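You operate a simulated robot arm through the tools that you are given. There is no shell and no other tool.

Carry out the task below with a simulated robot arm. There is one attempt and no reset: what you move stays moved.

TASK
Test the compressor's relief valve by lifting the green knob.
Fine: first switch off and shut the blue valve, which stays shut; switch on again after; the yellow valve stays shut.

Only the result counts: the job must be done as asked and must still hold three seconds after the hand-in. Knocking over, shifting, dropping, spilling or breaking anything else fails it.

THE ROBOT
A 6-joint arm with a two-finger gripper, fixed in place. Base frame: the origin is at the foot of the arm, x ahead of it, y to its left, z up. Readings come in cm, degrees, newtons and seconds.
With the tool pointing down near the work surface it reaches from about 32 to 68 cm from the base axis. Its first joint turns from -166.0 to 166.0 degrees. Payload 3.18 kg.
The TCP is the grasp point between the finger pads, 3 cm short of the fingertips. In the tool frame z runs along the fingers and y along their closing line. The gripper opens to 14.4 cm. The gripper's body begins 10.3 cm behind the TCP.
Orientation is that of the tool frame in the base frame, as a unit quaternion [w, x, y, z]. With the fingers straight down and closing along the base's y, the tool's x points along the base's -x, its y along +y and its z along -z.

THE INTERFACE
- The arm moves only by the tool servo_tool. Its argument "series" is a list of rows, each an object (a shift or turn left out is 0, a gripper value left out holds the last) with "dp": the shift along the tool's x, y, z in cm, a list of three; "rot": the turn, a rotation vector about the tool's x, y, z in degrees, a list of three; "jaw": the gripper command, from -1 (shut) to 1 (fully open), values between in proportion. In form: [{"dp": [x, y, z], "rot": [wx, wy, wz], "jaw": jaw}, ...]. A call has 1 to 20 rows; each row is the pose to reach, as a shift and turn from the pose commanded when the call began, along the tool's axes at that moment. A row lasts 0.2 s, in which the tool goes at most 5 cm and 8.6 degrees; a call with a longer step from one row to the next is refused whole, and so is a gripper value outside its range. A pose out of reach is approached as far as the arm can. The call stops where the force on the tool passes 90 N (or 10 N more than at its start, if that is more) or the arm is blocked; 0.2 s more then pass. Each finger halts on what it meets, pressing with about 21 N; the grip force reading is that of the motor and also rises with nothing between the fingers. The clock runs only during rows and for 0.2 s after the last one: add rows that repeat a pose to give the fingers time. The reply holds the time, the measured pose of the TCP, the force on the tool along the base axes, the opening and the grip force, in the units named above and with some noise, with the torque about the TCP (base axes, N m) and any sound that the robot's microphone picked up.
- Cameras (640 x 400 px; columns grow to the right, rows downward): "scene" is fixed at [21.94, 65.19, 131.16]; the picture's right is [-0.84, -0.54, 0.00], its down [-0.42, 0.65, -0.63] and it looks along [0.34, -0.53, -0.77] (base axes); focal length 317 px, centre (320, 200). "wrist" rides on the gripper at [7.6, 1.6, -14.3] in the tool frame; the picture's right is [-0.21, 0.98, 0.00], its down [-0.84, -0.18, -0.51] and it looks along [-0.50, -0.11, 0.86] (tool axes); focal length 218 px, centre (320, 200). There is no depth. A picture from a camera that has moved, and an enlarged one, comes with that camera's place and axes in the base frame and with its lens.
- camera(camera): a new picture of that camera. No time passes.
- enlarge(camera, box): a new picture of the part [left, top, right, bottom] of that camera's present view, enlarged. No time passes.
- close_job(): hands the job in; it is judged then, once.

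Nothing tells you positions but the pictures and the camera data. Unless the task says otherwise, let go and move clear before handing in.

The tools are called after "Call:" as name(argument=value, ...) on one line, values as JSON. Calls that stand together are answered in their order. servo_tool: Moves the arm, as the interface text tells. Its arguments: {"type":"object","properties":{"series":{"type":"array","items":{"type":"object","properties":{"dp":{"type":"array","items":{"type":"number"}},"rot":{"type":"array","items":{"type":"number"}},"jaw":{"type":"number"}}}}},"required":["series"]} The other tools are called the same way: camera (camera) takes a picture; enlarge (camera, box) takes an enlarged picture of a part of a camera's view; close_job () hands the job in.

At the start:

```text
t: 0.0
eef_pos: [35.57, 23.9, 100.58]
ee_rot: [0.001, 0.0, 1.0, -0.001]
contact_force: [-0.2, -0.2, -0.8]
torque: [-0.04, 0.01, 0.01]
opening: 14.4
finger_force: 0.1
```

scene: 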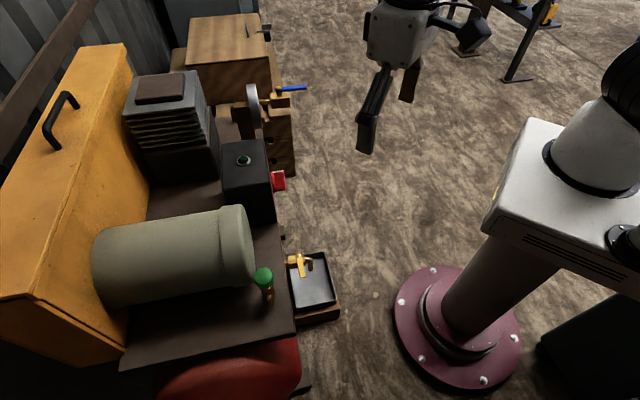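
wrist: 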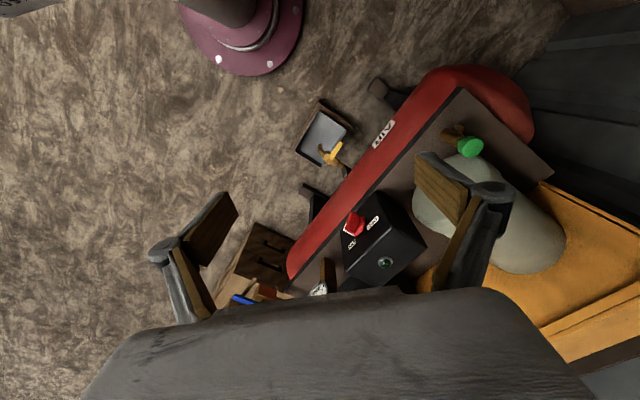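

I see a compressor with a red tank, a black switch box with a red rocker/button, a blue-handled valve, a yellow-handled valve over a tray and a green knob on the relief valve. I'll look closer at each before moving.

Call:
enlarge(camera="scene", box=[210, 60, 330, 220])

Call:
enlarge(camera="scene", box=[230, 220, 350, 340])

Call:
enlarge(camera="wrist", box=[280, 60, 520, 300])

Call:
enlarge(camera="wrist", box=[200, 180, 360, 310])

```text
2.50 times, centred on (270, 140) of scene
camera zoom: at [21.94, 65.19, 131.16], right [-0.84, -0.54, 0.0], down [-0.42, 0.65, -0.63], along [0.34, -0.53, -0.77], focal length 793 px, centre (445, 350)
```

zoom: 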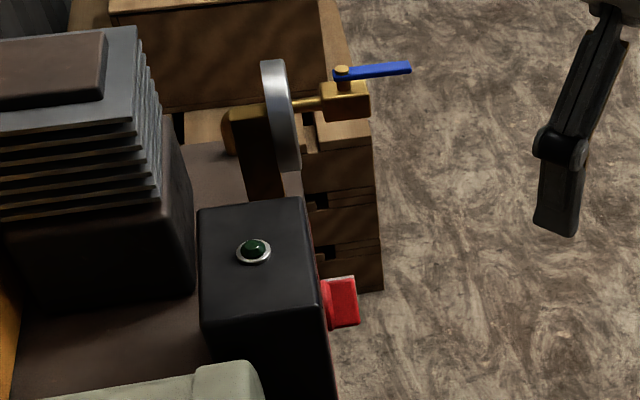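

```text
3.33 times, centred on (290, 280) of scene
camera zoom: at [21.94, 65.19, 131.16], right [-0.84, -0.54, 0.0], down [-0.42, 0.65, -0.63], along [0.34, -0.53, -0.77], focal length 1057 px, centre (420, -67)
```

zoom: 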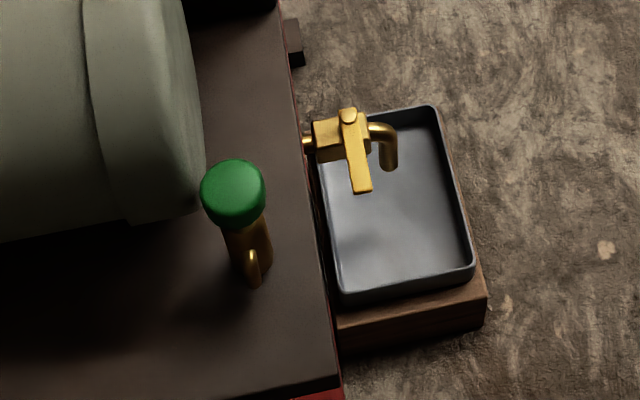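

```text
1.67 times, centred on (400, 180) of wrist
camera zoom: at [27.8, 25.54, 114.87], right [0.21, 0.98, 0.0], down [0.84, -0.18, 0.51], along [0.5, -0.11, -0.86], focal length 364 px, centre (187, 233)
```

zoom: 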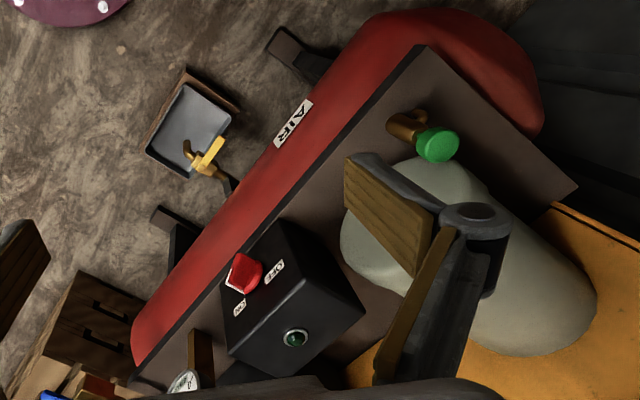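

```text
3.08 times, centred on (280, 245) of wrist
camera zoom: at [27.8, 25.54, 114.87], right [0.21, 0.98, 0.0], down [0.84, -0.18, 0.51], along [0.5, -0.11, -0.86], focal length 672 px, centre (443, 62)
```

zoom: 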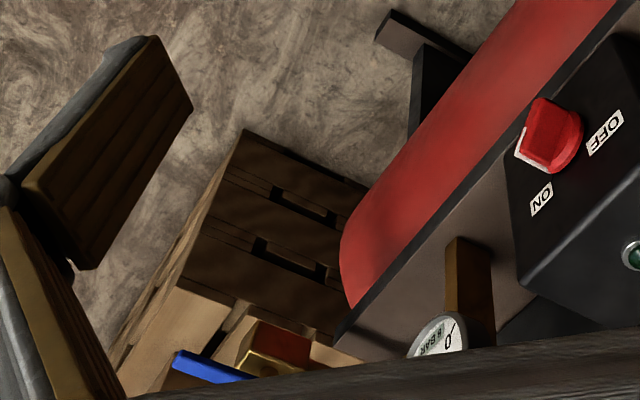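

The parts line up as follows. The green knob is around (45, 49, 77), the red switch around (58, 27, 75), and the blue lever runs from (82, -4) to (75, -10) at z of about 76, apparently in line with its pipe, so open. I'll move the wrist camera to look at the front of the compressor.

Call:
servo_tool(series=[{"dp": [0, -3, 0], "rot": [0, 0, -8]}, {"dp": [0, -6, 0], "rot": [0, 0, -16]}, {"dp": [0, -9, 0], "rot": [0, 0, -24]}, {"dp": [0, -12, 0], "rot": [0, 0, -32]}, {"dp": [0, -14, 0], "rot": [0, 0, -40]}, {"dp": [0, -14, 0], "rot": [0, 0, -45]}, {"dp": [0, -14, 0], "rot": [0, 0, -45]}])

```text
t: 1.6
eef_pos: [35.6, 9.77, 100.5]
ee_rot: [0.0, -0.383, 0.924, 0.0]
contact_force: [0.8, 1.1, -0.2]
torque: [0.0, -0.03, 0.02]
opening: 14.4
finger_force: 0.0
```

The yaw went as commanded. Now I'll pitch the tool toward the compressor front so the wrist camera sees the switch face and the blue valve.

Call:
servo_tool(series=[{"dp": [-2, -0.7, 2.7], "rot": [0, -5, 0]}, {"dp": [-4, -1.4, 5.5], "rot": [0, -10, 0]}, {"dp": [-6, -2, 8.2], "rot": [0, -15, 0]}, {"dp": [-8, -2.7, 11], "rot": [0, -20, 0]}, {"dp": [-10, -3.4, 13.7], "rot": [0, -25, 0]}, {"dp": [-11.5, -4, 16.5], "rot": [0, -30, 0]}, {"dp": [-11.5, -4, 16.5], "rot": [0, -30, 0]}])

Call:
camera(camera="wrist")

Call:
camera(camera="scene")

```text
t: 3.2
eef_pos: [46.12, 15.25, 84.03]
ee_rot: [0.234, -0.389, 0.886, 0.099]
contact_force: [3.8, -1.6, 0.7]
torque: [0.09, 0.29, 0.0]
opening: 14.39
finger_force: 0.0
```

```text
taken
camera wrist: at [35.45, 6.47, 92.61], right [-0.6, 0.8, 0.1], down [0.46, 0.24, 0.86], along [0.66, 0.56, -0.5], focal length 218 px, centre (320, 200)
```

wrist: 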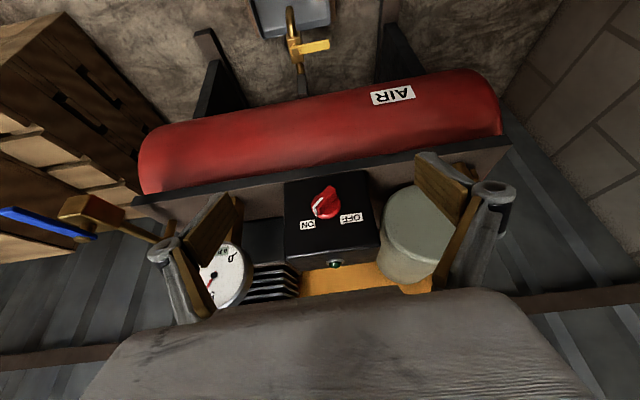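

```text
taken
```

scene: 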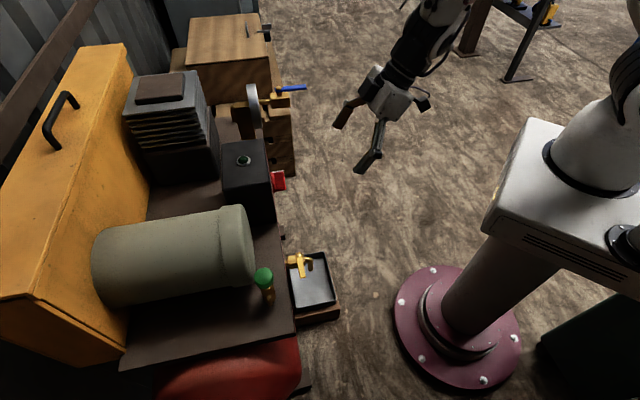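

The switch reads ON and OFF on its face, and the yellow lever is across its pipe (shut). I'll zoom in on the switch, the blue valve and the gauge.

Call:
enlarge(camera="wrist", box=[270, 160, 400, 280])

Call:
enlarge(camera="wrist", box=[0, 170, 260, 320])

Call:
enlarge(camera="wrist", box=[230, 0, 430, 110])

Call:
enlarge(camera="scene", box=[220, 60, 320, 130])

```text
3.33 times, centred on (335, 220) of wrist
camera zoom: at [35.45, 6.47, 92.61], right [-0.6, 0.8, 0.1], down [0.46, 0.24, 0.86], along [0.66, 0.56, -0.5], focal length 728 px, centre (270, 133)
```

zoom: 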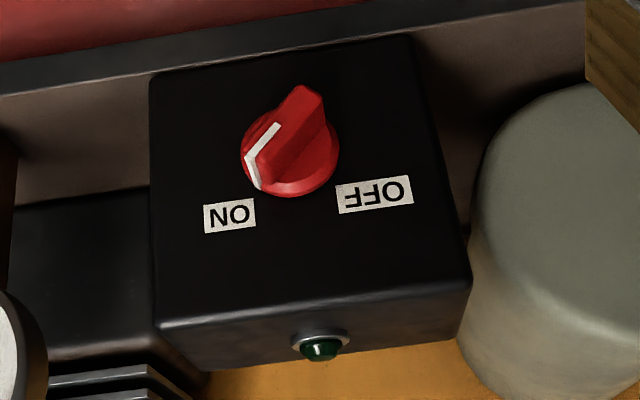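

```text
2.46 times, centred on (130, 245) of wrist
camera zoom: at [35.45, 6.47, 92.61], right [-0.6, 0.8, 0.1], down [0.46, 0.24, 0.86], along [0.66, 0.56, -0.5], focal length 537 px, centre (788, 89)
```

zoom: 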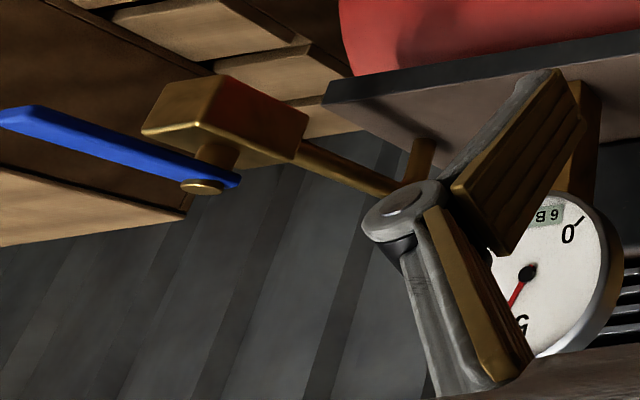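

```text
3.20 times, centred on (330, 55) of wrist
camera zoom: at [35.45, 6.47, 92.61], right [-0.6, 0.8, 0.1], down [0.46, 0.24, 0.86], along [0.66, 0.56, -0.5], focal length 698 px, centre (288, 664)
```

zoom: 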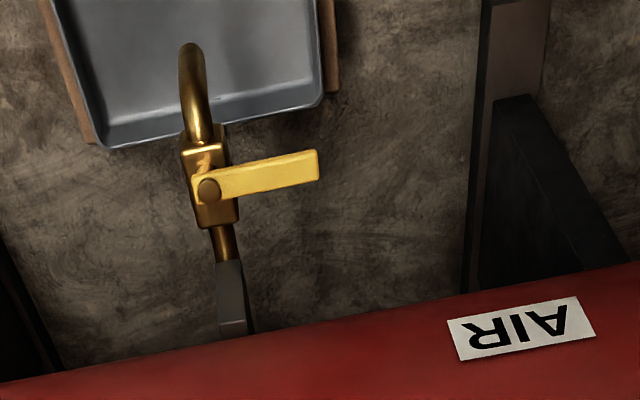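

```text
5.71 times, centred on (270, 95) of scene
camera zoom: at [21.94, 65.19, 131.16], right [-0.84, -0.54, 0.0], down [-0.42, 0.65, -0.63], along [0.34, -0.53, -0.77], focal length 1812 px, centre (606, 800)
```

zoom: 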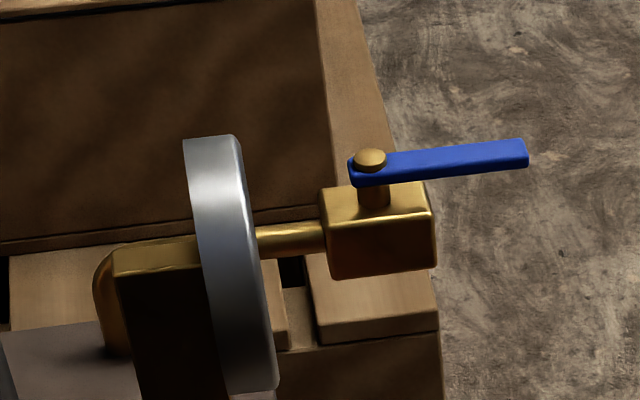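

The switch pointer is at ON (up-right as seen from the robot), with OFF up-left, so it turns about 90° counter-clockwise. Both the blue valve's body and its lever line run along the pipe, so it is open. I'll take closer scene zooms of the switch box to locate the front face accurately.

Call:
enlarge(camera="scene", box=[215, 130, 295, 230])

Call:
enlarge(camera="scene", box=[225, 240, 345, 330])

Call:
enlarge(camera="wrist", box=[290, 170, 370, 220])

```text
4.00 times, centred on (255, 180) of scene
camera zoom: at [21.94, 65.19, 131.16], right [-0.84, -0.54, 0.0], down [-0.42, 0.65, -0.63], along [0.34, -0.53, -0.77], focal length 1269 px, centre (580, 280)
```

zoom: 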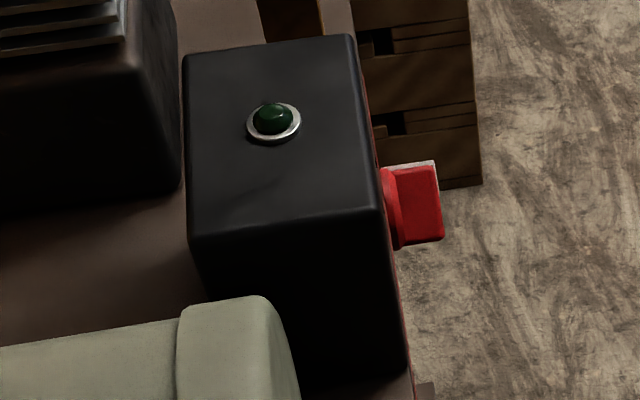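

```text
4.44 times, centred on (285, 285) of scene
camera zoom: at [21.94, 65.19, 131.16], right [-0.84, -0.54, 0.0], down [-0.42, 0.65, -0.63], along [0.34, -0.53, -0.77], focal length 1410 px, centre (476, -178)
```

zoom: 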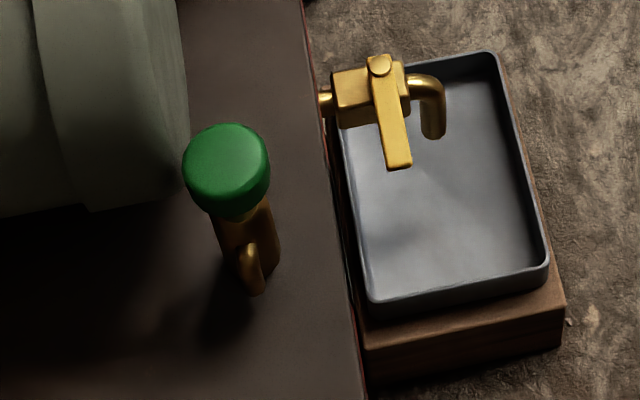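

```text
8.00 times, centred on (330, 195) of wrist
camera zoom: at [35.45, 6.47, 92.61], right [-0.6, 0.8, 0.1], down [0.46, 0.24, 0.86], along [0.66, 0.56, -0.5], focal length 1746 px, centre (240, 240)
```

zoom: 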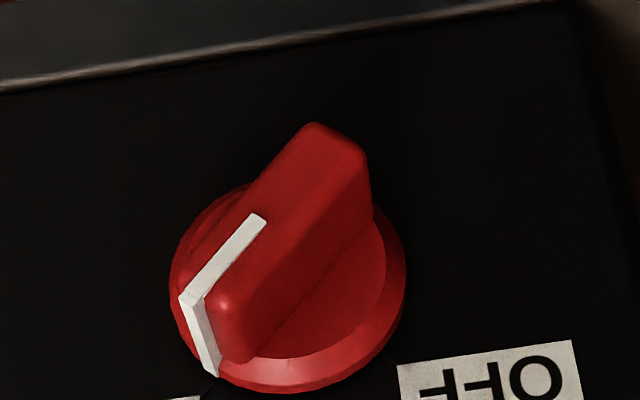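

The switch face sits at about 62 cm along the approach direction, with the knob axis near (56.6, 25.2, 75.4). The measured pose is slightly off the commanded one, so I'll hold still and check whether it settles.

Call:
servo_tool(series=[{"dp": [0, 0, 0]}, {"dp": [0, 0, 0]}, {"dp": [0, 0, 0]}])

```text
t: 4.0
eef_pos: [46.47, 15.3, 84.16]
ee_rot: [0.239, -0.369, 0.893, 0.099]
contact_force: [0.0, -1.1, 0.1]
torque: [0.04, 0.0, 0.0]
opening: 14.36
finger_force: 0.0
```

The pose has settled on what was commanded. Now I'll level the tool at the switch height, roll it 45° to straddle the knob's bar, and stay about 12 cm back.

Call:
servo_tool(series=[{"dp": [0.47, 0, 0.74], "rot": [-2.35, -5.68, 4.07], "jaw": -0.3}, {"dp": [0.95, -0.06, 1.47], "rot": [-4.7, -11.35, 8.15]}, {"dp": [1.42, -0.08, 2.21], "rot": [-7.05, -17.03, 12.22]}, {"dp": [1.9, -0.11, 2.95], "rot": [-9.4, -22.71, 16.29]}, {"dp": [2.37, -0.14, 3.69], "rot": [-11.75, -28.39, 20.37]}, {"dp": [2.84, -0.17, 4.42], "rot": [-14.1, -34.06, 24.44]}, {"dp": [3.32, -0.2, 5.16], "rot": [-16.45, -39.74, 28.51]}, {"dp": [3.79, -0.22, 5.9], "rot": [-18.8, -45.42, 32.58]}, {"dp": [4.27, -0.25, 6.63], "rot": [-21.15, -51.09, 36.66]}, {"dp": [4.74, -0.28, 7.37], "rot": [-23.5, -56.77, 40.73]}, {"dp": [4.74, -0.28, 7.37], "rot": [-23.5, -56.77, 40.73]}, {"dp": [4.74, -0.28, 7.37], "rot": [-23.5, -56.77, 40.73]}, {"dp": [4.74, -0.28, 7.37], "rot": [-23.5, -56.77, 40.73]}])

Call:
camera(camera="wrist")

Call:
camera(camera="scene")

```text
t: 6.8
eef_pos: [62.64, 15.95, 88.39]
ee_rot: [0.402, -0.053, 0.839, 0.361]
contact_force: [-0.8, 0.0, -0.1]
torque: [-0.01, 0.0, -0.01]
opening: 5.04
finger_force: 0.0
out of reach, approached as far as the arm can: row 4, 5, 6, 7, 8, 9, 10, 11, 12, 13
```

```text
taken
camera wrist: at [47.83, 9.55, 89.85], right [-0.23, 0.67, 0.7], down [0.31, -0.63, 0.71], along [0.92, 0.38, -0.06], focal length 218 px, centre (320, 200)
```

wrist: 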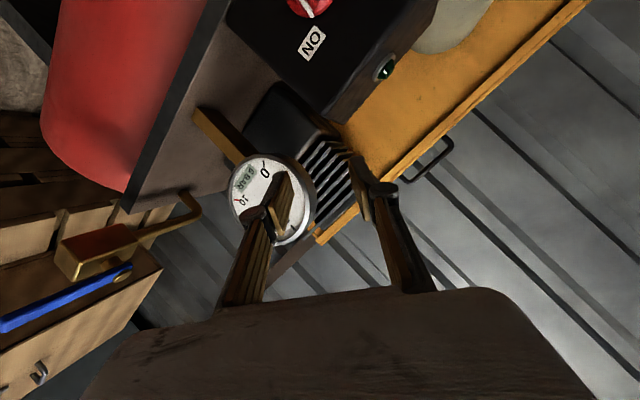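

```text
taken
```

scene: 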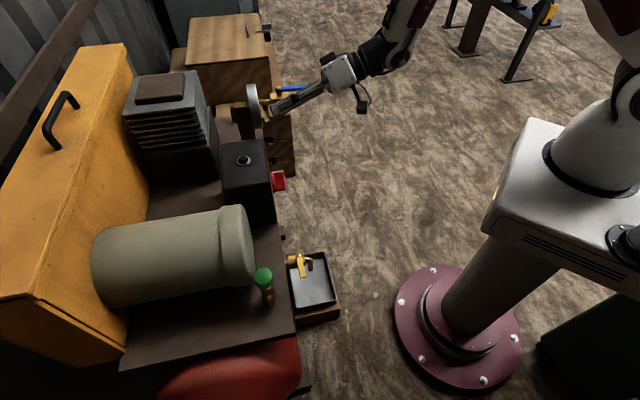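

The level pose that close to the base was out of reach, so the arm stopped nearby, free of contact and in front of the gauge. I'll send a null row to see which pose the next call is referenced to.

Call:
servo_tool(series=[{"dp": [0, 0, 0]}])

```text
t: 7.2
eef_pos: [62.81, 16.0, 88.33]
ee_rot: [0.403, -0.053, 0.839, 0.361]
contact_force: [0.1, 0.2, 0.0]
torque: [-0.01, -0.01, 0.02]
opening: 5.06
finger_force: 0.1
```

The next call is referenced to the pose actually reached. The limit looks like a minimum wrist radius of about 33 cm, so the level approach has to start closer to the switch; I'll go to about 2.4 cm in front of the knob, in line with its axis.

Call:
servo_tool(series=[{"dp": [0, 0, -3]}, {"dp": [2.0, 0.1, -3.5]}, {"dp": [4.94, 0.2, -2.16], "rot": [-3.3, -3.7, 1.3]}, {"dp": [7.88, 0.3, -0.83], "rot": [-6.6, -7.3, 2.7]}, {"dp": [10.8, 0.4, 0.51], "rot": [-9.8, -11.0, 4.0]}, {"dp": [13.8, 0.5, 1.84], "rot": [-13.1, -14.6, 5.4]}, {"dp": [16.72, 0.61, 3.18], "rot": [-16.4, -18.3, 6.7]}, {"dp": [16.72, 0.61, 3.18], "rot": [-16.4, -18.3, 6.7]}, {"dp": [16.72, 0.61, 3.18], "rot": [-16.4, -18.3, 6.7]}, {"dp": [16.72, 0.61, 3.18], "rot": [-16.4, -18.3, 6.7]}])

Call:
camera(camera="wrist")

Call:
camera(camera="scene")

```text
t: 8.8
eef_pos: [74.24, 28.33, 84.72]
ee_rot: [0.44, 0.001, 0.783, 0.44]
contact_force: [-154.5, -51.3, 74.1]
torque: [-6.97, -0.02, -14.47]
opening: 5.04
finger_force: 0.1
out of reach, approached as far as the arm can: row 2, 3, 4, 5, 6, 7, 8
stopped in row 8: the force on the tool passed its limit at 275 N (the readings are from after the stop); the commanded pose is now the measured one
```

```text
taken
camera wrist: at [58.82, 22.51, 83.97], right [-0.25, 0.52, 0.82], down [0.24, -0.79, 0.57], along [0.94, 0.34, 0.07], focal length 218 px, centre (320, 200)
```

wrist: 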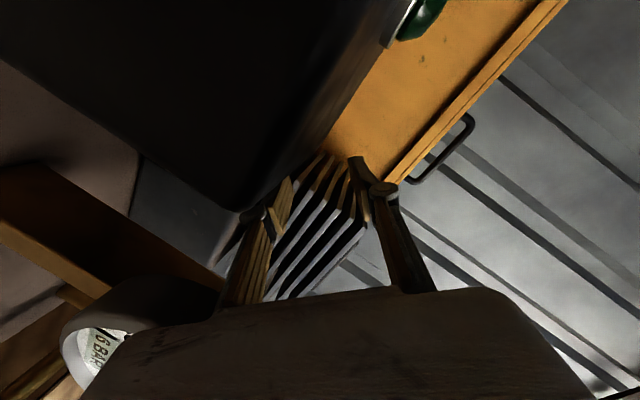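

```text
taken
```

scene: 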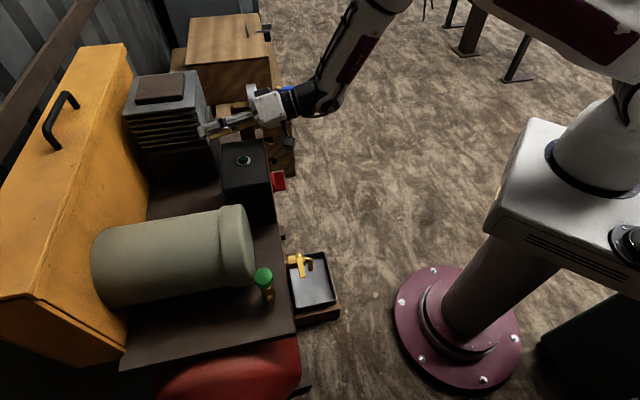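

The arm drifted outward and pushed hard between the switch box and the gauge: a wrist-bend limit, not a radius limit, is what blocks level poses. Before backing out I'll look closely at what is touching and whether anything moved.

Call:
enlarge(camera="scene", box=[180, 60, 340, 160])

Call:
enlarge(camera="scene", box=[190, 80, 290, 180])

Call:
enlarge(camera="wrist", box=[180, 130, 420, 310])

```text
4.00 times, centred on (260, 110) of scene
camera zoom: at [21.94, 65.19, 131.16], right [-0.84, -0.54, 0.0], down [-0.42, 0.65, -0.63], along [0.34, -0.53, -0.77], focal length 1269 px, centre (560, 560)
```

zoom: 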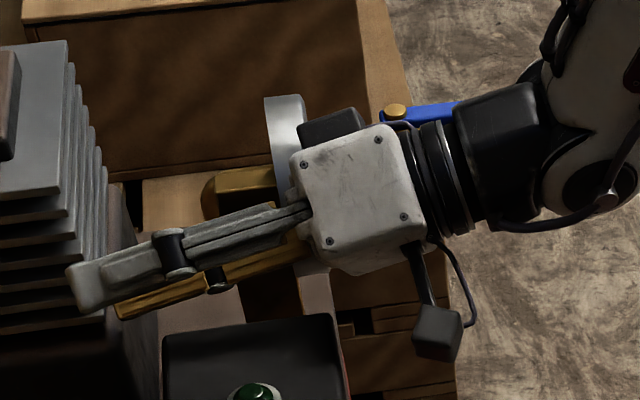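

```text
4.00 times, centred on (240, 130) of scene
camera zoom: at [21.94, 65.19, 131.16], right [-0.84, -0.54, 0.0], down [-0.42, 0.65, -0.63], along [0.34, -0.53, -0.77], focal length 1269 px, centre (640, 480)
```

zoom: 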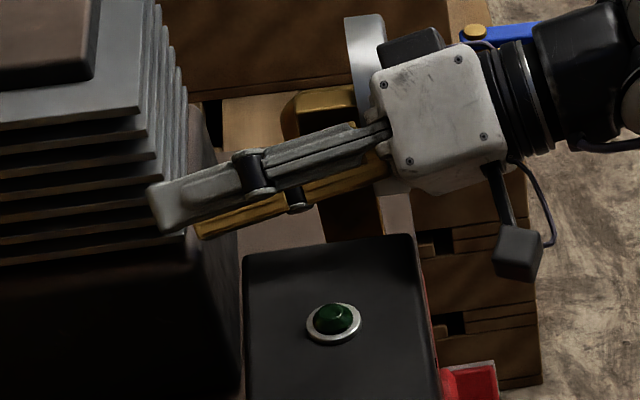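

```text
2.22 times, centred on (300, 220) of wrist
camera zoom: at [58.82, 22.51, 83.97], right [-0.25, 0.52, 0.82], down [0.24, -0.79, 0.57], along [0.94, 0.34, 0.07], focal length 485 px, centre (364, 156)
```

zoom: 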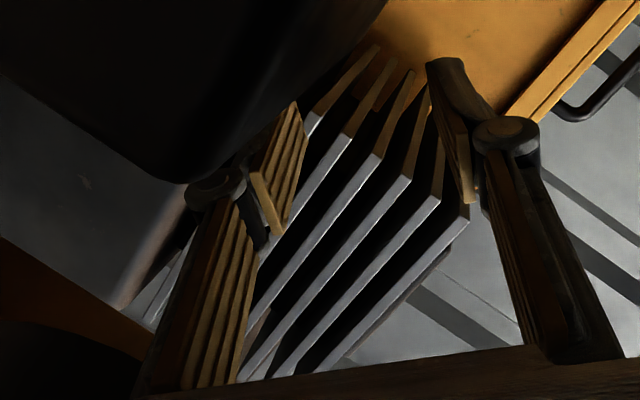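

Only the fingertips are against the cylinder fins, and the gauge, lamp and blue lever look unmoved. I'll back out the way I came, lifting slightly and pitching down so the wrist stays within its bend limit, starting with a short step.

Call:
servo_tool(series=[{"dp": [-0.46, 0.36, -2.9], "rot": [2.0, 2.0, 0]}, {"dp": [-0.46, 0.36, -2.9], "rot": [2.0, 2.0, 0]}])

Call:
camera(camera="scene")

```text
t: 9.4
eef_pos: [72.99, 26.61, 85.55]
ee_rot: [0.425, 0.002, 0.8, 0.424]
contact_force: [0.4, -0.1, -0.8]
torque: [0.03, 0.02, -0.02]
opening: 5.06
finger_force: 0.1
```

```text
taken
```

scene: 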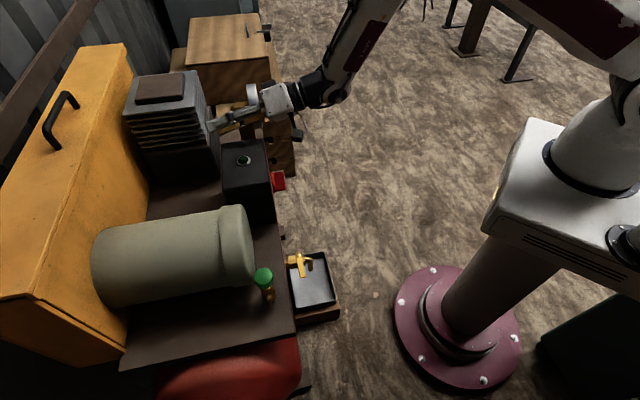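

The contact cleared with the first step. I'll continue backing out along the same line.

Call:
servo_tool(series=[{"dp": [-0.34, 0.23, -2.96], "rot": [2.0, 2.0, 0]}, {"dp": [-0.69, 0.47, -5.92], "rot": [4.0, 3.9, 0]}, {"dp": [-1.03, 0.7, -8.88], "rot": [6.0, 5.9, 0]}, {"dp": [-1.38, 0.94, -11.84], "rot": [8.0, 7.9, 0]}, {"dp": [-1.72, 1.17, -14.8], "rot": [10, 9.84, 0]}, {"dp": [-1.72, 1.17, -14.8], "rot": [10, 9.84, 0]}, {"dp": [-1.72, 1.17, -14.8], "rot": [10, 9.84, 0]}])

Call:
camera(camera="scene")

Call:
camera(camera="wrist")

```text
t: 11.0
eef_pos: [63.45, 16.72, 91.54]
ee_rot: [0.352, 0.003, 0.867, 0.352]
contact_force: [1.2, -0.1, 0.3]
torque: [-0.04, 0.02, -0.02]
opening: 5.05
finger_force: 0.1
```

```text
taken
```

scene: 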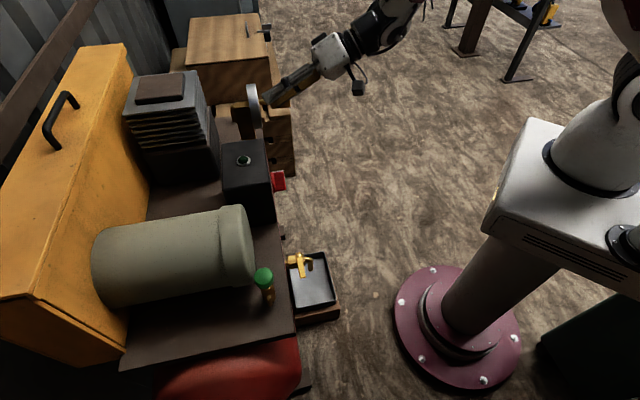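

```text
taken
camera wrist: at [48.4, 11.27, 95.14], right [-0.08, 0.68, 0.73], down [0.37, -0.66, 0.66], along [0.93, 0.32, -0.2], focal length 218 px, centre (320, 200)
```

wrist: 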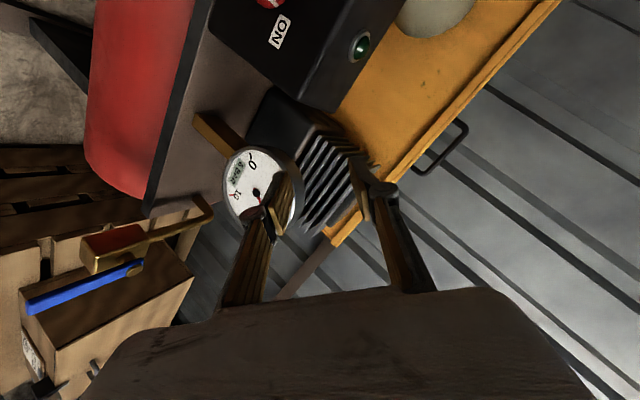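

Everything is intact and the arm is clear. For the switch I'll use a pose that suits the arm: tool nearly straight down with fingers closed, pushing the knob's upper end sideways. First I'll take a stand-off above and in front of the knob.

Call:
servo_tool(series=[{"dp": [0.82, 0.25, 0.17], "rot": [1.9, 4.72, -5.49], "jaw": -1}, {"dp": [1.65, 0.5, 0.34], "rot": [3.8, 9.45, -10.97]}, {"dp": [2.47, 0.74, 0.51], "rot": [5.7, 14.17, -16.46]}, {"dp": [3.3, 0.99, 0.68], "rot": [7.6, 18.9, -21.95]}, {"dp": [4.12, 1.24, 0.86], "rot": [9.5, 23.62, -27.44]}, {"dp": [4.95, 1.48, 1.03], "rot": [11.4, 28.35, -32.92]}, {"dp": [5.77, 1.73, 1.2], "rot": [13.3, 33.07, -38.41]}, {"dp": [6.6, 1.98, 1.37], "rot": [15.2, 37.8, -43.9]}, {"dp": [6.6, 1.98, 1.37], "rot": [15.2, 37.8, -43.9]}, {"dp": [6.6, 1.98, 1.37], "rot": [15.2, 37.8, -43.9]}, {"dp": [6.6, 1.98, 1.37], "rot": [15.2, 37.8, -43.9]}])

Call:
camera(camera="wrist")

Call:
camera(camera="scene")

```text
t: 13.4
eef_pos: [59.09, 20.67, 88.08]
ee_rot: [0.16, -0.381, 0.908, 0.068]
contact_force: [-0.1, 0.2, 0.0]
torque: [-0.01, -0.02, -0.02]
opening: 0.0
finger_force: 21.2
```

```text
taken
camera wrist: at [49.22, 13.26, 98.92], right [-0.56, 0.83, 0.07], down [0.56, 0.32, 0.77], along [0.61, 0.47, -0.64], focal length 218 px, centre (320, 200)
```

wrist: 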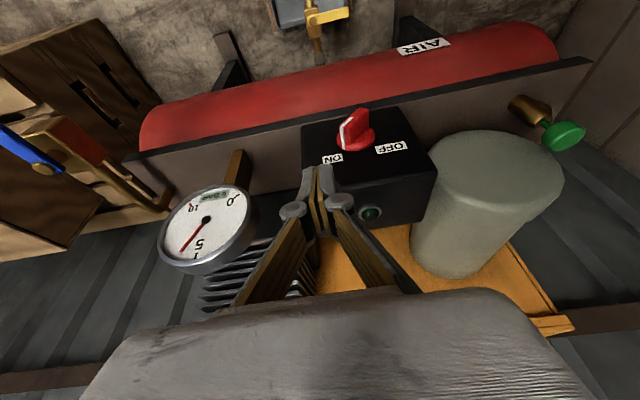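

```text
taken
```

scene: 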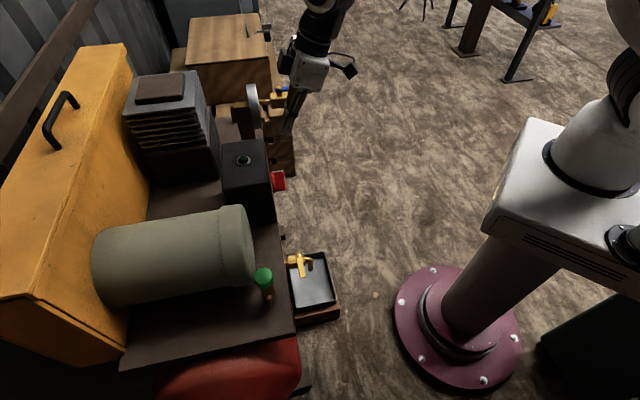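

The view now shows the switch, gauge (about 5.7 bar), relief valve and lever all in place. I'll zoom in to refine the knob and valve locations from this pose.

Call:
enlarge(camera="wrist", box=[300, 90, 430, 230])

Call:
enlarge(camera="wrist", box=[480, 70, 620, 170])

Call:
enlarge(camera="wrist", box=[0, 90, 180, 240])

Call:
enlarge(camera="wrist", box=[150, 170, 260, 280])

```text
2.86 times, centred on (365, 160) of wrist
camera zoom: at [49.22, 13.26, 98.92], right [-0.56, 0.83, 0.07], down [0.56, 0.32, 0.77], along [0.61, 0.47, -0.64], focal length 624 px, centre (191, 314)
```

zoom: 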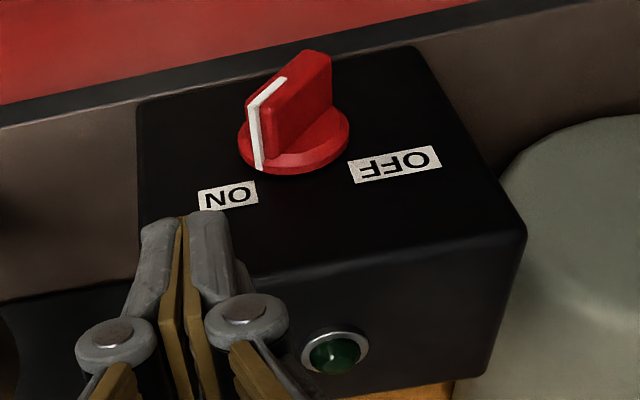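

```text
4.00 times, centred on (550, 120) of wrist
camera zoom: at [49.22, 13.26, 98.92], right [-0.56, 0.83, 0.07], down [0.56, 0.32, 0.77], along [0.61, 0.47, -0.64], focal length 873 px, centre (-600, 520)
```

zoom: 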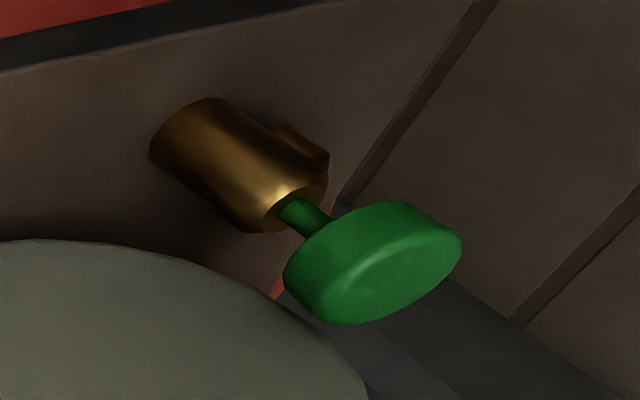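

```text
2.67 times, centred on (90, 165) of wrist
camera zoom: at [49.22, 13.26, 98.92], right [-0.56, 0.83, 0.07], down [0.56, 0.32, 0.77], along [0.61, 0.47, -0.64], focal length 582 px, centre (933, 293)
```

zoom: 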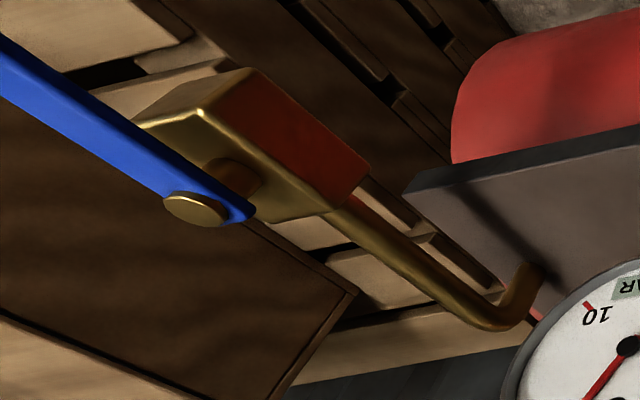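

```text
3.64 times, centred on (205, 225) of wrist
camera zoom: at [49.22, 13.26, 98.92], right [-0.56, 0.83, 0.07], down [0.56, 0.32, 0.77], along [0.61, 0.47, -0.64], focal length 794 px, centre (738, 109)
```

zoom: 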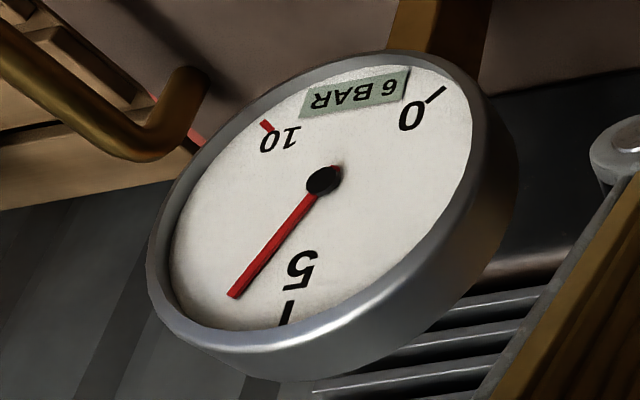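

The knob axis is confirmed at z of about 75.3 with a bar half-length of about 2 cm. I'll lower the closed fingers to the ON side of the bar, in front of the disc, without touching yet.

Call:
servo_tool(series=[{"dp": [-0.18, 0.25, 2.7]}, {"dp": [-0.36, 0.5, 5.45]}, {"dp": [0.33, 0.5, 7.33]}, {"dp": [1.01, 0.5, 9.21]}, {"dp": [1.01, 0.5, 9.21]}, {"dp": [1.01, 0.5, 9.21]}, {"dp": [1.01, 0.5, 9.21]}])

Call:
camera(camera="wrist")

Call:
enlarge(camera="scene", box=[215, 100, 335, 220])

```text
t: 15.0
eef_pos: [60.12, 22.61, 79.17]
ee_rot: [0.161, -0.381, 0.908, 0.067]
contact_force: [-0.5, -1.1, 0.2]
torque: [0.04, 0.01, 0.03]
opening: 0.0
finger_force: 21.0
```

```text
taken
camera wrist: at [50.28, 15.23, 90.01], right [-0.56, 0.83, 0.07], down [0.56, 0.31, 0.77], along [0.61, 0.47, -0.64], focal length 218 px, centre (320, 200)
```

wrist: 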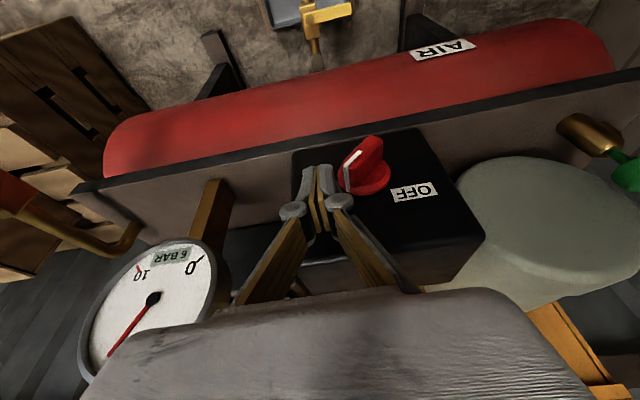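

```text
3.33 times, centred on (275, 160) of scene
camera zoom: at [21.94, 65.19, 131.16], right [-0.84, -0.54, 0.0], down [-0.42, 0.65, -0.63], along [0.34, -0.53, -0.77], focal length 1057 px, centre (470, 333)
```

zoom: 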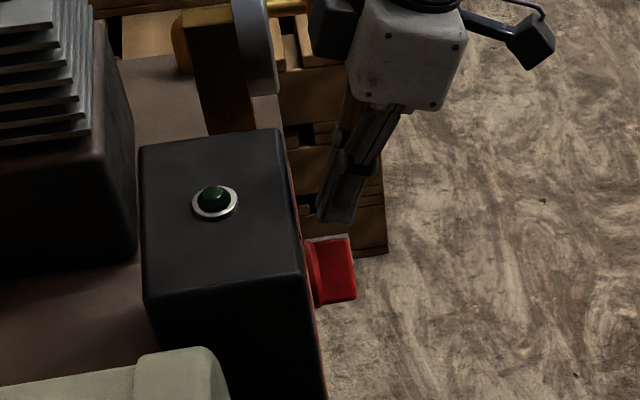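

The fingers are down on the right (ON) side of the knob with no contact. I'll check the relative heights up close before pushing.

Call:
enlarge(camera="wrist", box=[270, 110, 450, 250])

Call:
enlarge(camera="scene", box=[255, 140, 305, 190])

```text
2.86 times, centred on (360, 180) of wrist
camera zoom: at [50.28, 15.23, 90.01], right [-0.56, 0.83, 0.07], down [0.56, 0.31, 0.77], along [0.61, 0.47, -0.64], focal length 624 px, centre (206, 257)
```

zoom: 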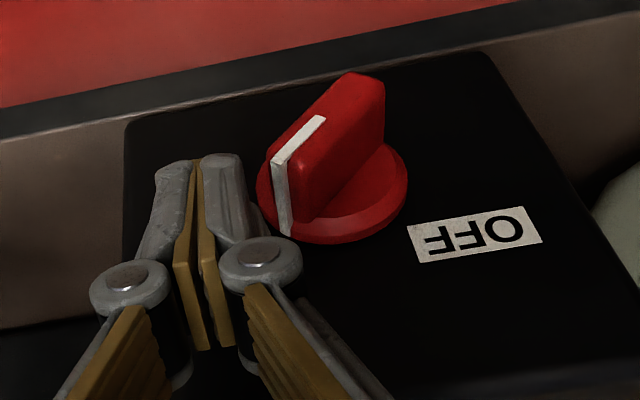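

```text
8.00 times, centred on (280, 165) of scene
camera zoom: at [21.94, 65.19, 131.16], right [-0.84, -0.54, 0.0], down [-0.42, 0.65, -0.63], along [0.34, -0.53, -0.77], focal length 2537 px, centre (640, 480)
```

zoom: 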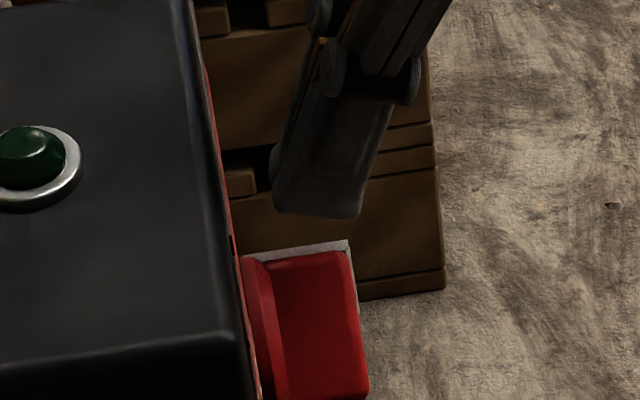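

The finger is aligned in depth with the bar. I'll lower it 0.6 cm so it bears near the bar's end, then push left toward OFF in small steps.

Call:
servo_tool(series=[{"dp": [0.2, 0, 0.56]}, {"dp": [0.2, 0.6, 0.56]}, {"dp": [0.2, 1.0, 0.56]}, {"dp": [0.2, 1.3, 0.56]}, {"dp": [0.2, 1.5, 0.56]}, {"dp": [0.2, 1.7, 0.56]}, {"dp": [0.2, 1.9, 0.56]}, {"dp": [0.2, 2.1, 0.56]}, {"dp": [0.2, 2.3, 0.56]}, {"dp": [0.2, 2.5, 0.56]}, {"dp": [0.2, 2.5, 0.56]}])

Call:
enlarge(camera="wrist", box=[270, 90, 470, 250])

Call:
enlarge(camera="scene", box=[215, 120, 315, 220])

```text
t: 17.2
eef_pos: [59.22, 23.69, 79.17]
ee_rot: [0.172, -0.375, 0.909, 0.063]
contact_force: [-0.9, -16.8, 11.1]
torque: [-0.34, 0.1, 0.16]
opening: 0.01
finger_force: 21.0
stopped in row 10: the force on the tool passed its limit at 92 N (the readings are from after the stop); the commanded pose is now the measured one
```

```text
2.50 times, centred on (370, 170) of wrist
camera zoom: at [49.19, 16.31, 89.82], right [-0.55, 0.83, 0.06], down [0.55, 0.31, 0.78], along [0.63, 0.46, -0.62], focal length 546 px, centre (195, 275)
```

zoom: 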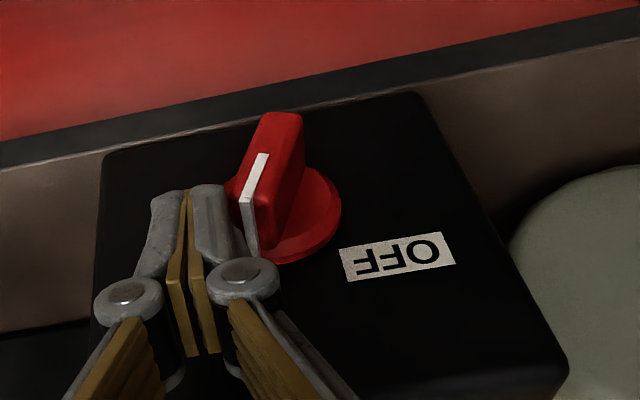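

```text
4.00 times, centred on (265, 170) of scene
camera zoom: at [21.94, 65.19, 131.16], right [-0.84, -0.54, 0.0], down [-0.42, 0.65, -0.63], along [0.34, -0.53, -0.77], focal length 1269 px, centre (540, 320)
```

zoom: 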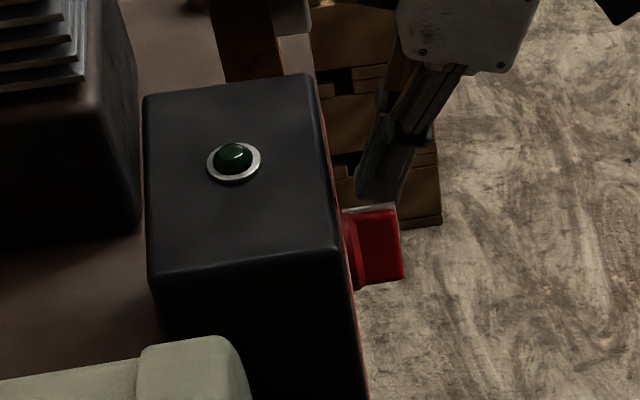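

The bar has turned about 20° toward OFF before the force limit stopped the move. As it comes upright the leverage improves, so I'll keep pushing a little higher up.

Call:
servo_tool(series=[{"dp": [-0.1, 0.3, -0.3]}, {"dp": [-0.1, 0.6, -0.3]}, {"dp": [-0.1, 0.9, -0.3]}, {"dp": [-0.1, 1.2, -0.3]}, {"dp": [-0.1, 1.5, -0.3]}, {"dp": [-0.1, 1.8, -0.3]}, {"dp": [-0.1, 2.1, -0.3]}, {"dp": [-0.1, 2.3, -0.3]}])

Call:
enlarge(camera="wrist", box=[270, 90, 470, 250])

Call:
enlarge(camera="scene", box=[215, 120, 315, 220])

```text
t: 19.0
eef_pos: [57.59, 25.32, 79.4]
ee_rot: [0.17, -0.375, 0.909, 0.062]
contact_force: [-0.1, -9.3, 3.8]
torque: [-0.26, 0.03, 0.03]
opening: 0.01
finger_force: 21.0
```

```text
2.50 times, centred on (370, 170) of wrist
camera zoom: at [47.55, 18.01, 90.03], right [-0.55, 0.83, 0.06], down [0.55, 0.31, 0.78], along [0.63, 0.46, -0.63], focal length 546 px, centre (195, 275)
```

zoom: 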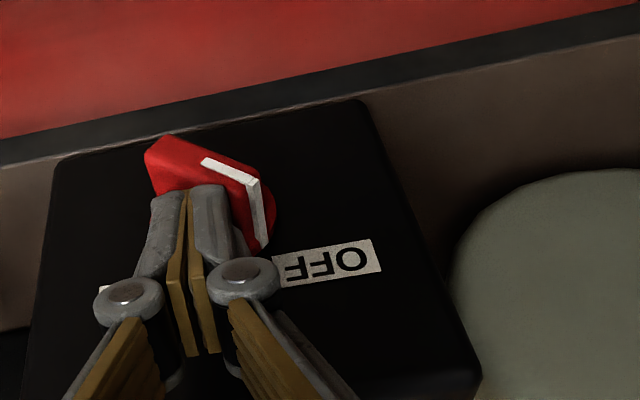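

```text
4.00 times, centred on (265, 170) of scene
camera zoom: at [21.94, 65.19, 131.16], right [-0.84, -0.54, 0.0], down [-0.42, 0.65, -0.63], along [0.34, -0.53, -0.77], focal length 1269 px, centre (540, 320)
```

zoom: 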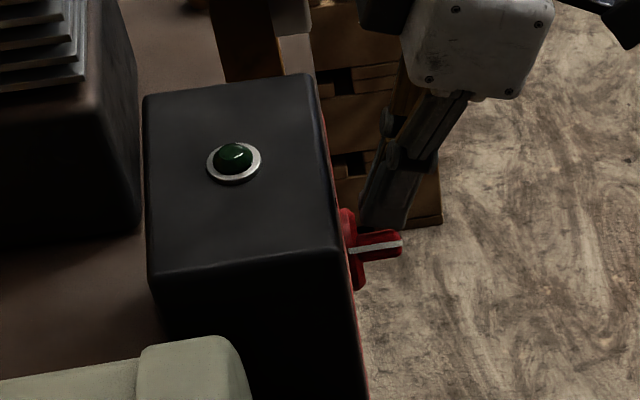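

The pointer now sits at about 45° toward OFF, so the switch is off. I'll back the fingers away and up, then look at the switch and the blue valve.

Call:
servo_tool(series=[{"dp": [0, -0.6, 0]}, {"dp": [0, -1.2, 0]}, {"dp": [0.1, -1.25, -3]}, {"dp": [0.25, -1.3, -7]}, {"dp": [0.45, -1.4, -11]}, {"dp": [0.62, -1.5, -15.2]}, {"dp": [0.62, -1.5, -15.2]}, {"dp": [0.62, -1.5, -15.2]}])

Call:
camera(camera="wrist")

Call:
enlarge(camera="scene", box=[215, 60, 335, 220])

```text
t: 20.8
eef_pos: [54.03, 20.54, 93.15]
ee_rot: [0.17, -0.376, 0.909, 0.063]
contact_force: [-0.1, -0.7, -0.8]
torque: [-0.04, 0.01, 0.0]
opening: 0.03
finger_force: 21.0
```

```text
taken
camera wrist: at [44.05, 13.11, 103.78], right [-0.55, 0.83, 0.06], down [0.55, 0.31, 0.78], along [0.63, 0.46, -0.63], focal length 218 px, centre (320, 200)
```

wrist: 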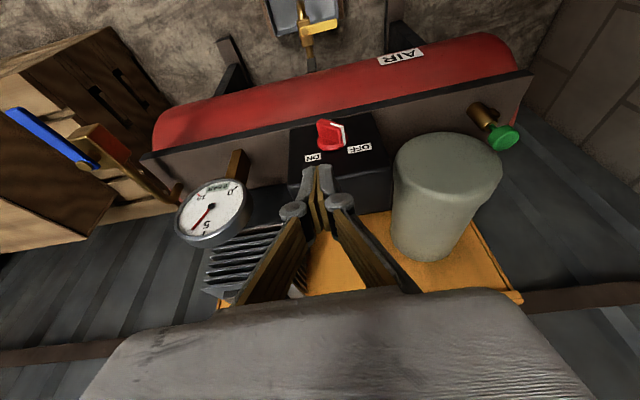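

```text
2.50 times, centred on (275, 140) of scene
camera zoom: at [21.94, 65.19, 131.16], right [-0.84, -0.54, 0.0], down [-0.42, 0.65, -0.63], along [0.34, -0.53, -0.77], focal length 793 px, centre (432, 350)
```

zoom: 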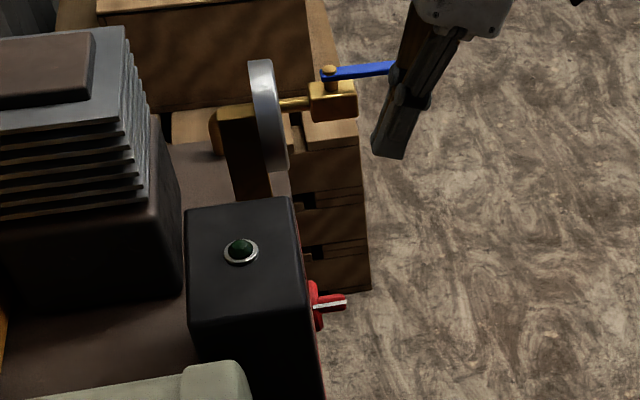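

The switch is at OFF and the gauge is unchanged. Next I'll swing over toward the blue valve, high and pulled back, to look at it.

Call:
servo_tool(series=[{"dp": [1.94, -3.24, -0.94], "rot": [2.57, -1.02, 5.66]}, {"dp": [3.88, -6.48, -1.88], "rot": [5.15, -2.05, 11.3]}, {"dp": [5.8, -9.7, -2.8], "rot": [7.7, -3.1, 17.0]}, {"dp": [7.75, -12.95, -3.75], "rot": [10.3, -4.1, 22.65]}, {"dp": [9.7, -16.2, -4.7], "rot": [12.9, -5.1, 28.3]}, {"dp": [11.6, -19.4, -5.6], "rot": [15.45, -6.15, 34.0]}, {"dp": [13.6, -22.7, -6.6], "rot": [18.0, -7.2, 39.6]}, {"dp": [15.5, -25.9, -7.5], "rot": [20.6, -8.2, 45.3]}, {"dp": [15.5, -25.9, -7.5], "rot": [20.6, -8.2, 45.3]}, {"dp": [15.5, -25.9, -7.5], "rot": [20.6, -8.2, 45.3]}])

Call:
camera(camera="wrist")

Call:
camera(camera="scene")

```text
t: 23.0
eef_pos: [60.19, -10.59, 94.81]
ee_rot: [0.258, 0.042, 0.965, -0.01]
contact_force: [-0.1, 0.1, -0.8]
torque: [0.03, -0.01, 0.01]
opening: 0.01
finger_force: 20.7
```

```text
taken
camera wrist: at [46.39, -7.74, 103.4], right [0.26, 0.96, 0.11], down [0.46, -0.22, 0.86], along [0.85, -0.18, -0.5], focal length 218 px, centre (320, 200)
```

wrist: 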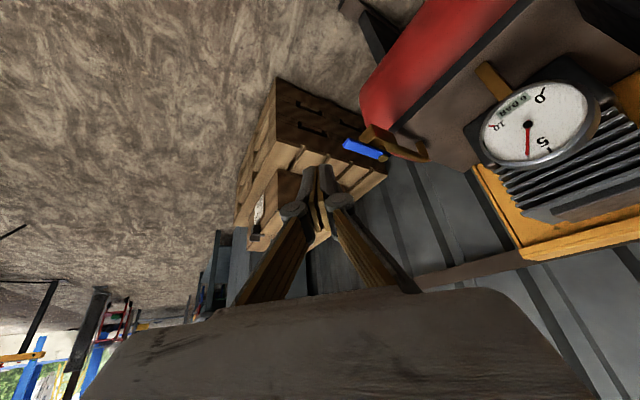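

```text
taken
```

scene: 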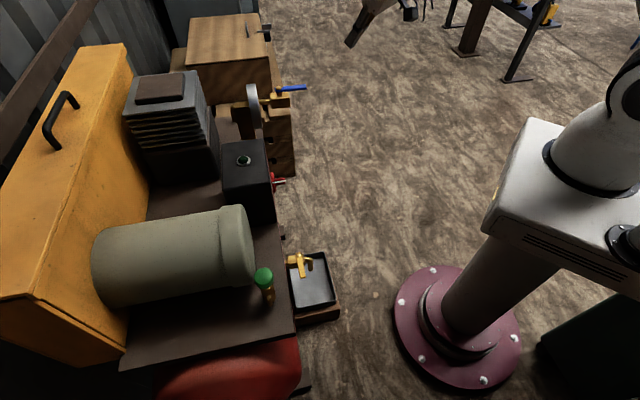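

Call:
enlarge(camera="wrist", box=[300, 100, 460, 200])

Call:
enlarge(camera="wrist", box=[220, 60, 460, 260])

Call:
enlarge(camera="scene", box=[180, 0, 330, 190])

```text
4.00 times, centred on (380, 150) of wrist
camera zoom: at [46.39, -7.74, 103.4], right [0.26, 0.96, 0.11], down [0.46, -0.22, 0.86], along [0.85, -0.18, -0.5], focal length 873 px, centre (80, 400)
```

zoom: 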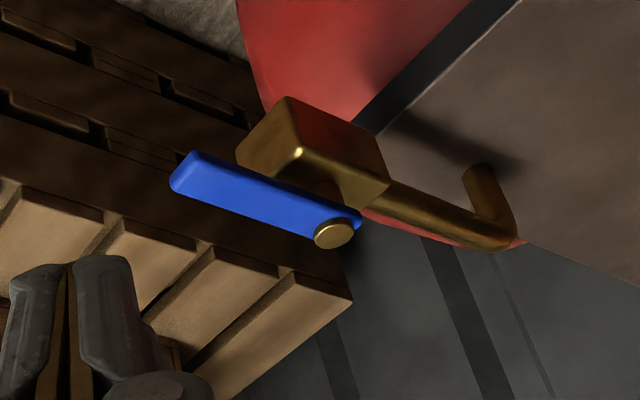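

```text
2.00 times, centred on (340, 160) of wrist
camera zoom: at [46.39, -7.74, 103.4], right [0.26, 0.96, 0.11], down [0.46, -0.22, 0.86], along [0.85, -0.18, -0.5], focal length 436 px, centre (280, 280)
```

zoom: 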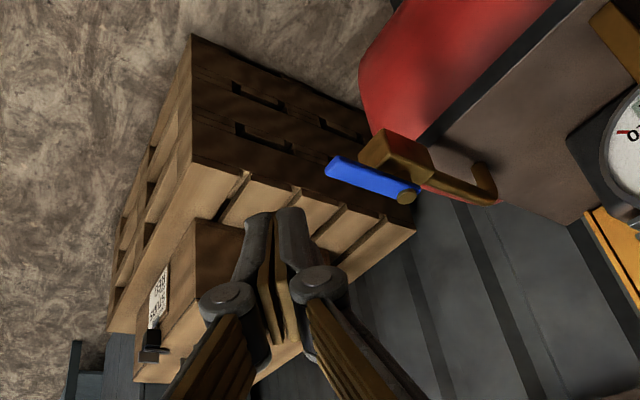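

```text
2.11 times, centred on (255, 95) of scene
camera zoom: at [21.94, 65.19, 131.16], right [-0.84, -0.54, 0.0], down [-0.42, 0.65, -0.63], along [0.34, -0.53, -0.77], focal length 668 px, centre (457, 421)
```

zoom: 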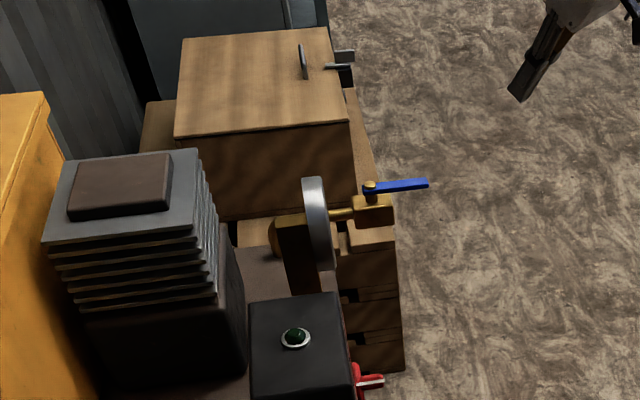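

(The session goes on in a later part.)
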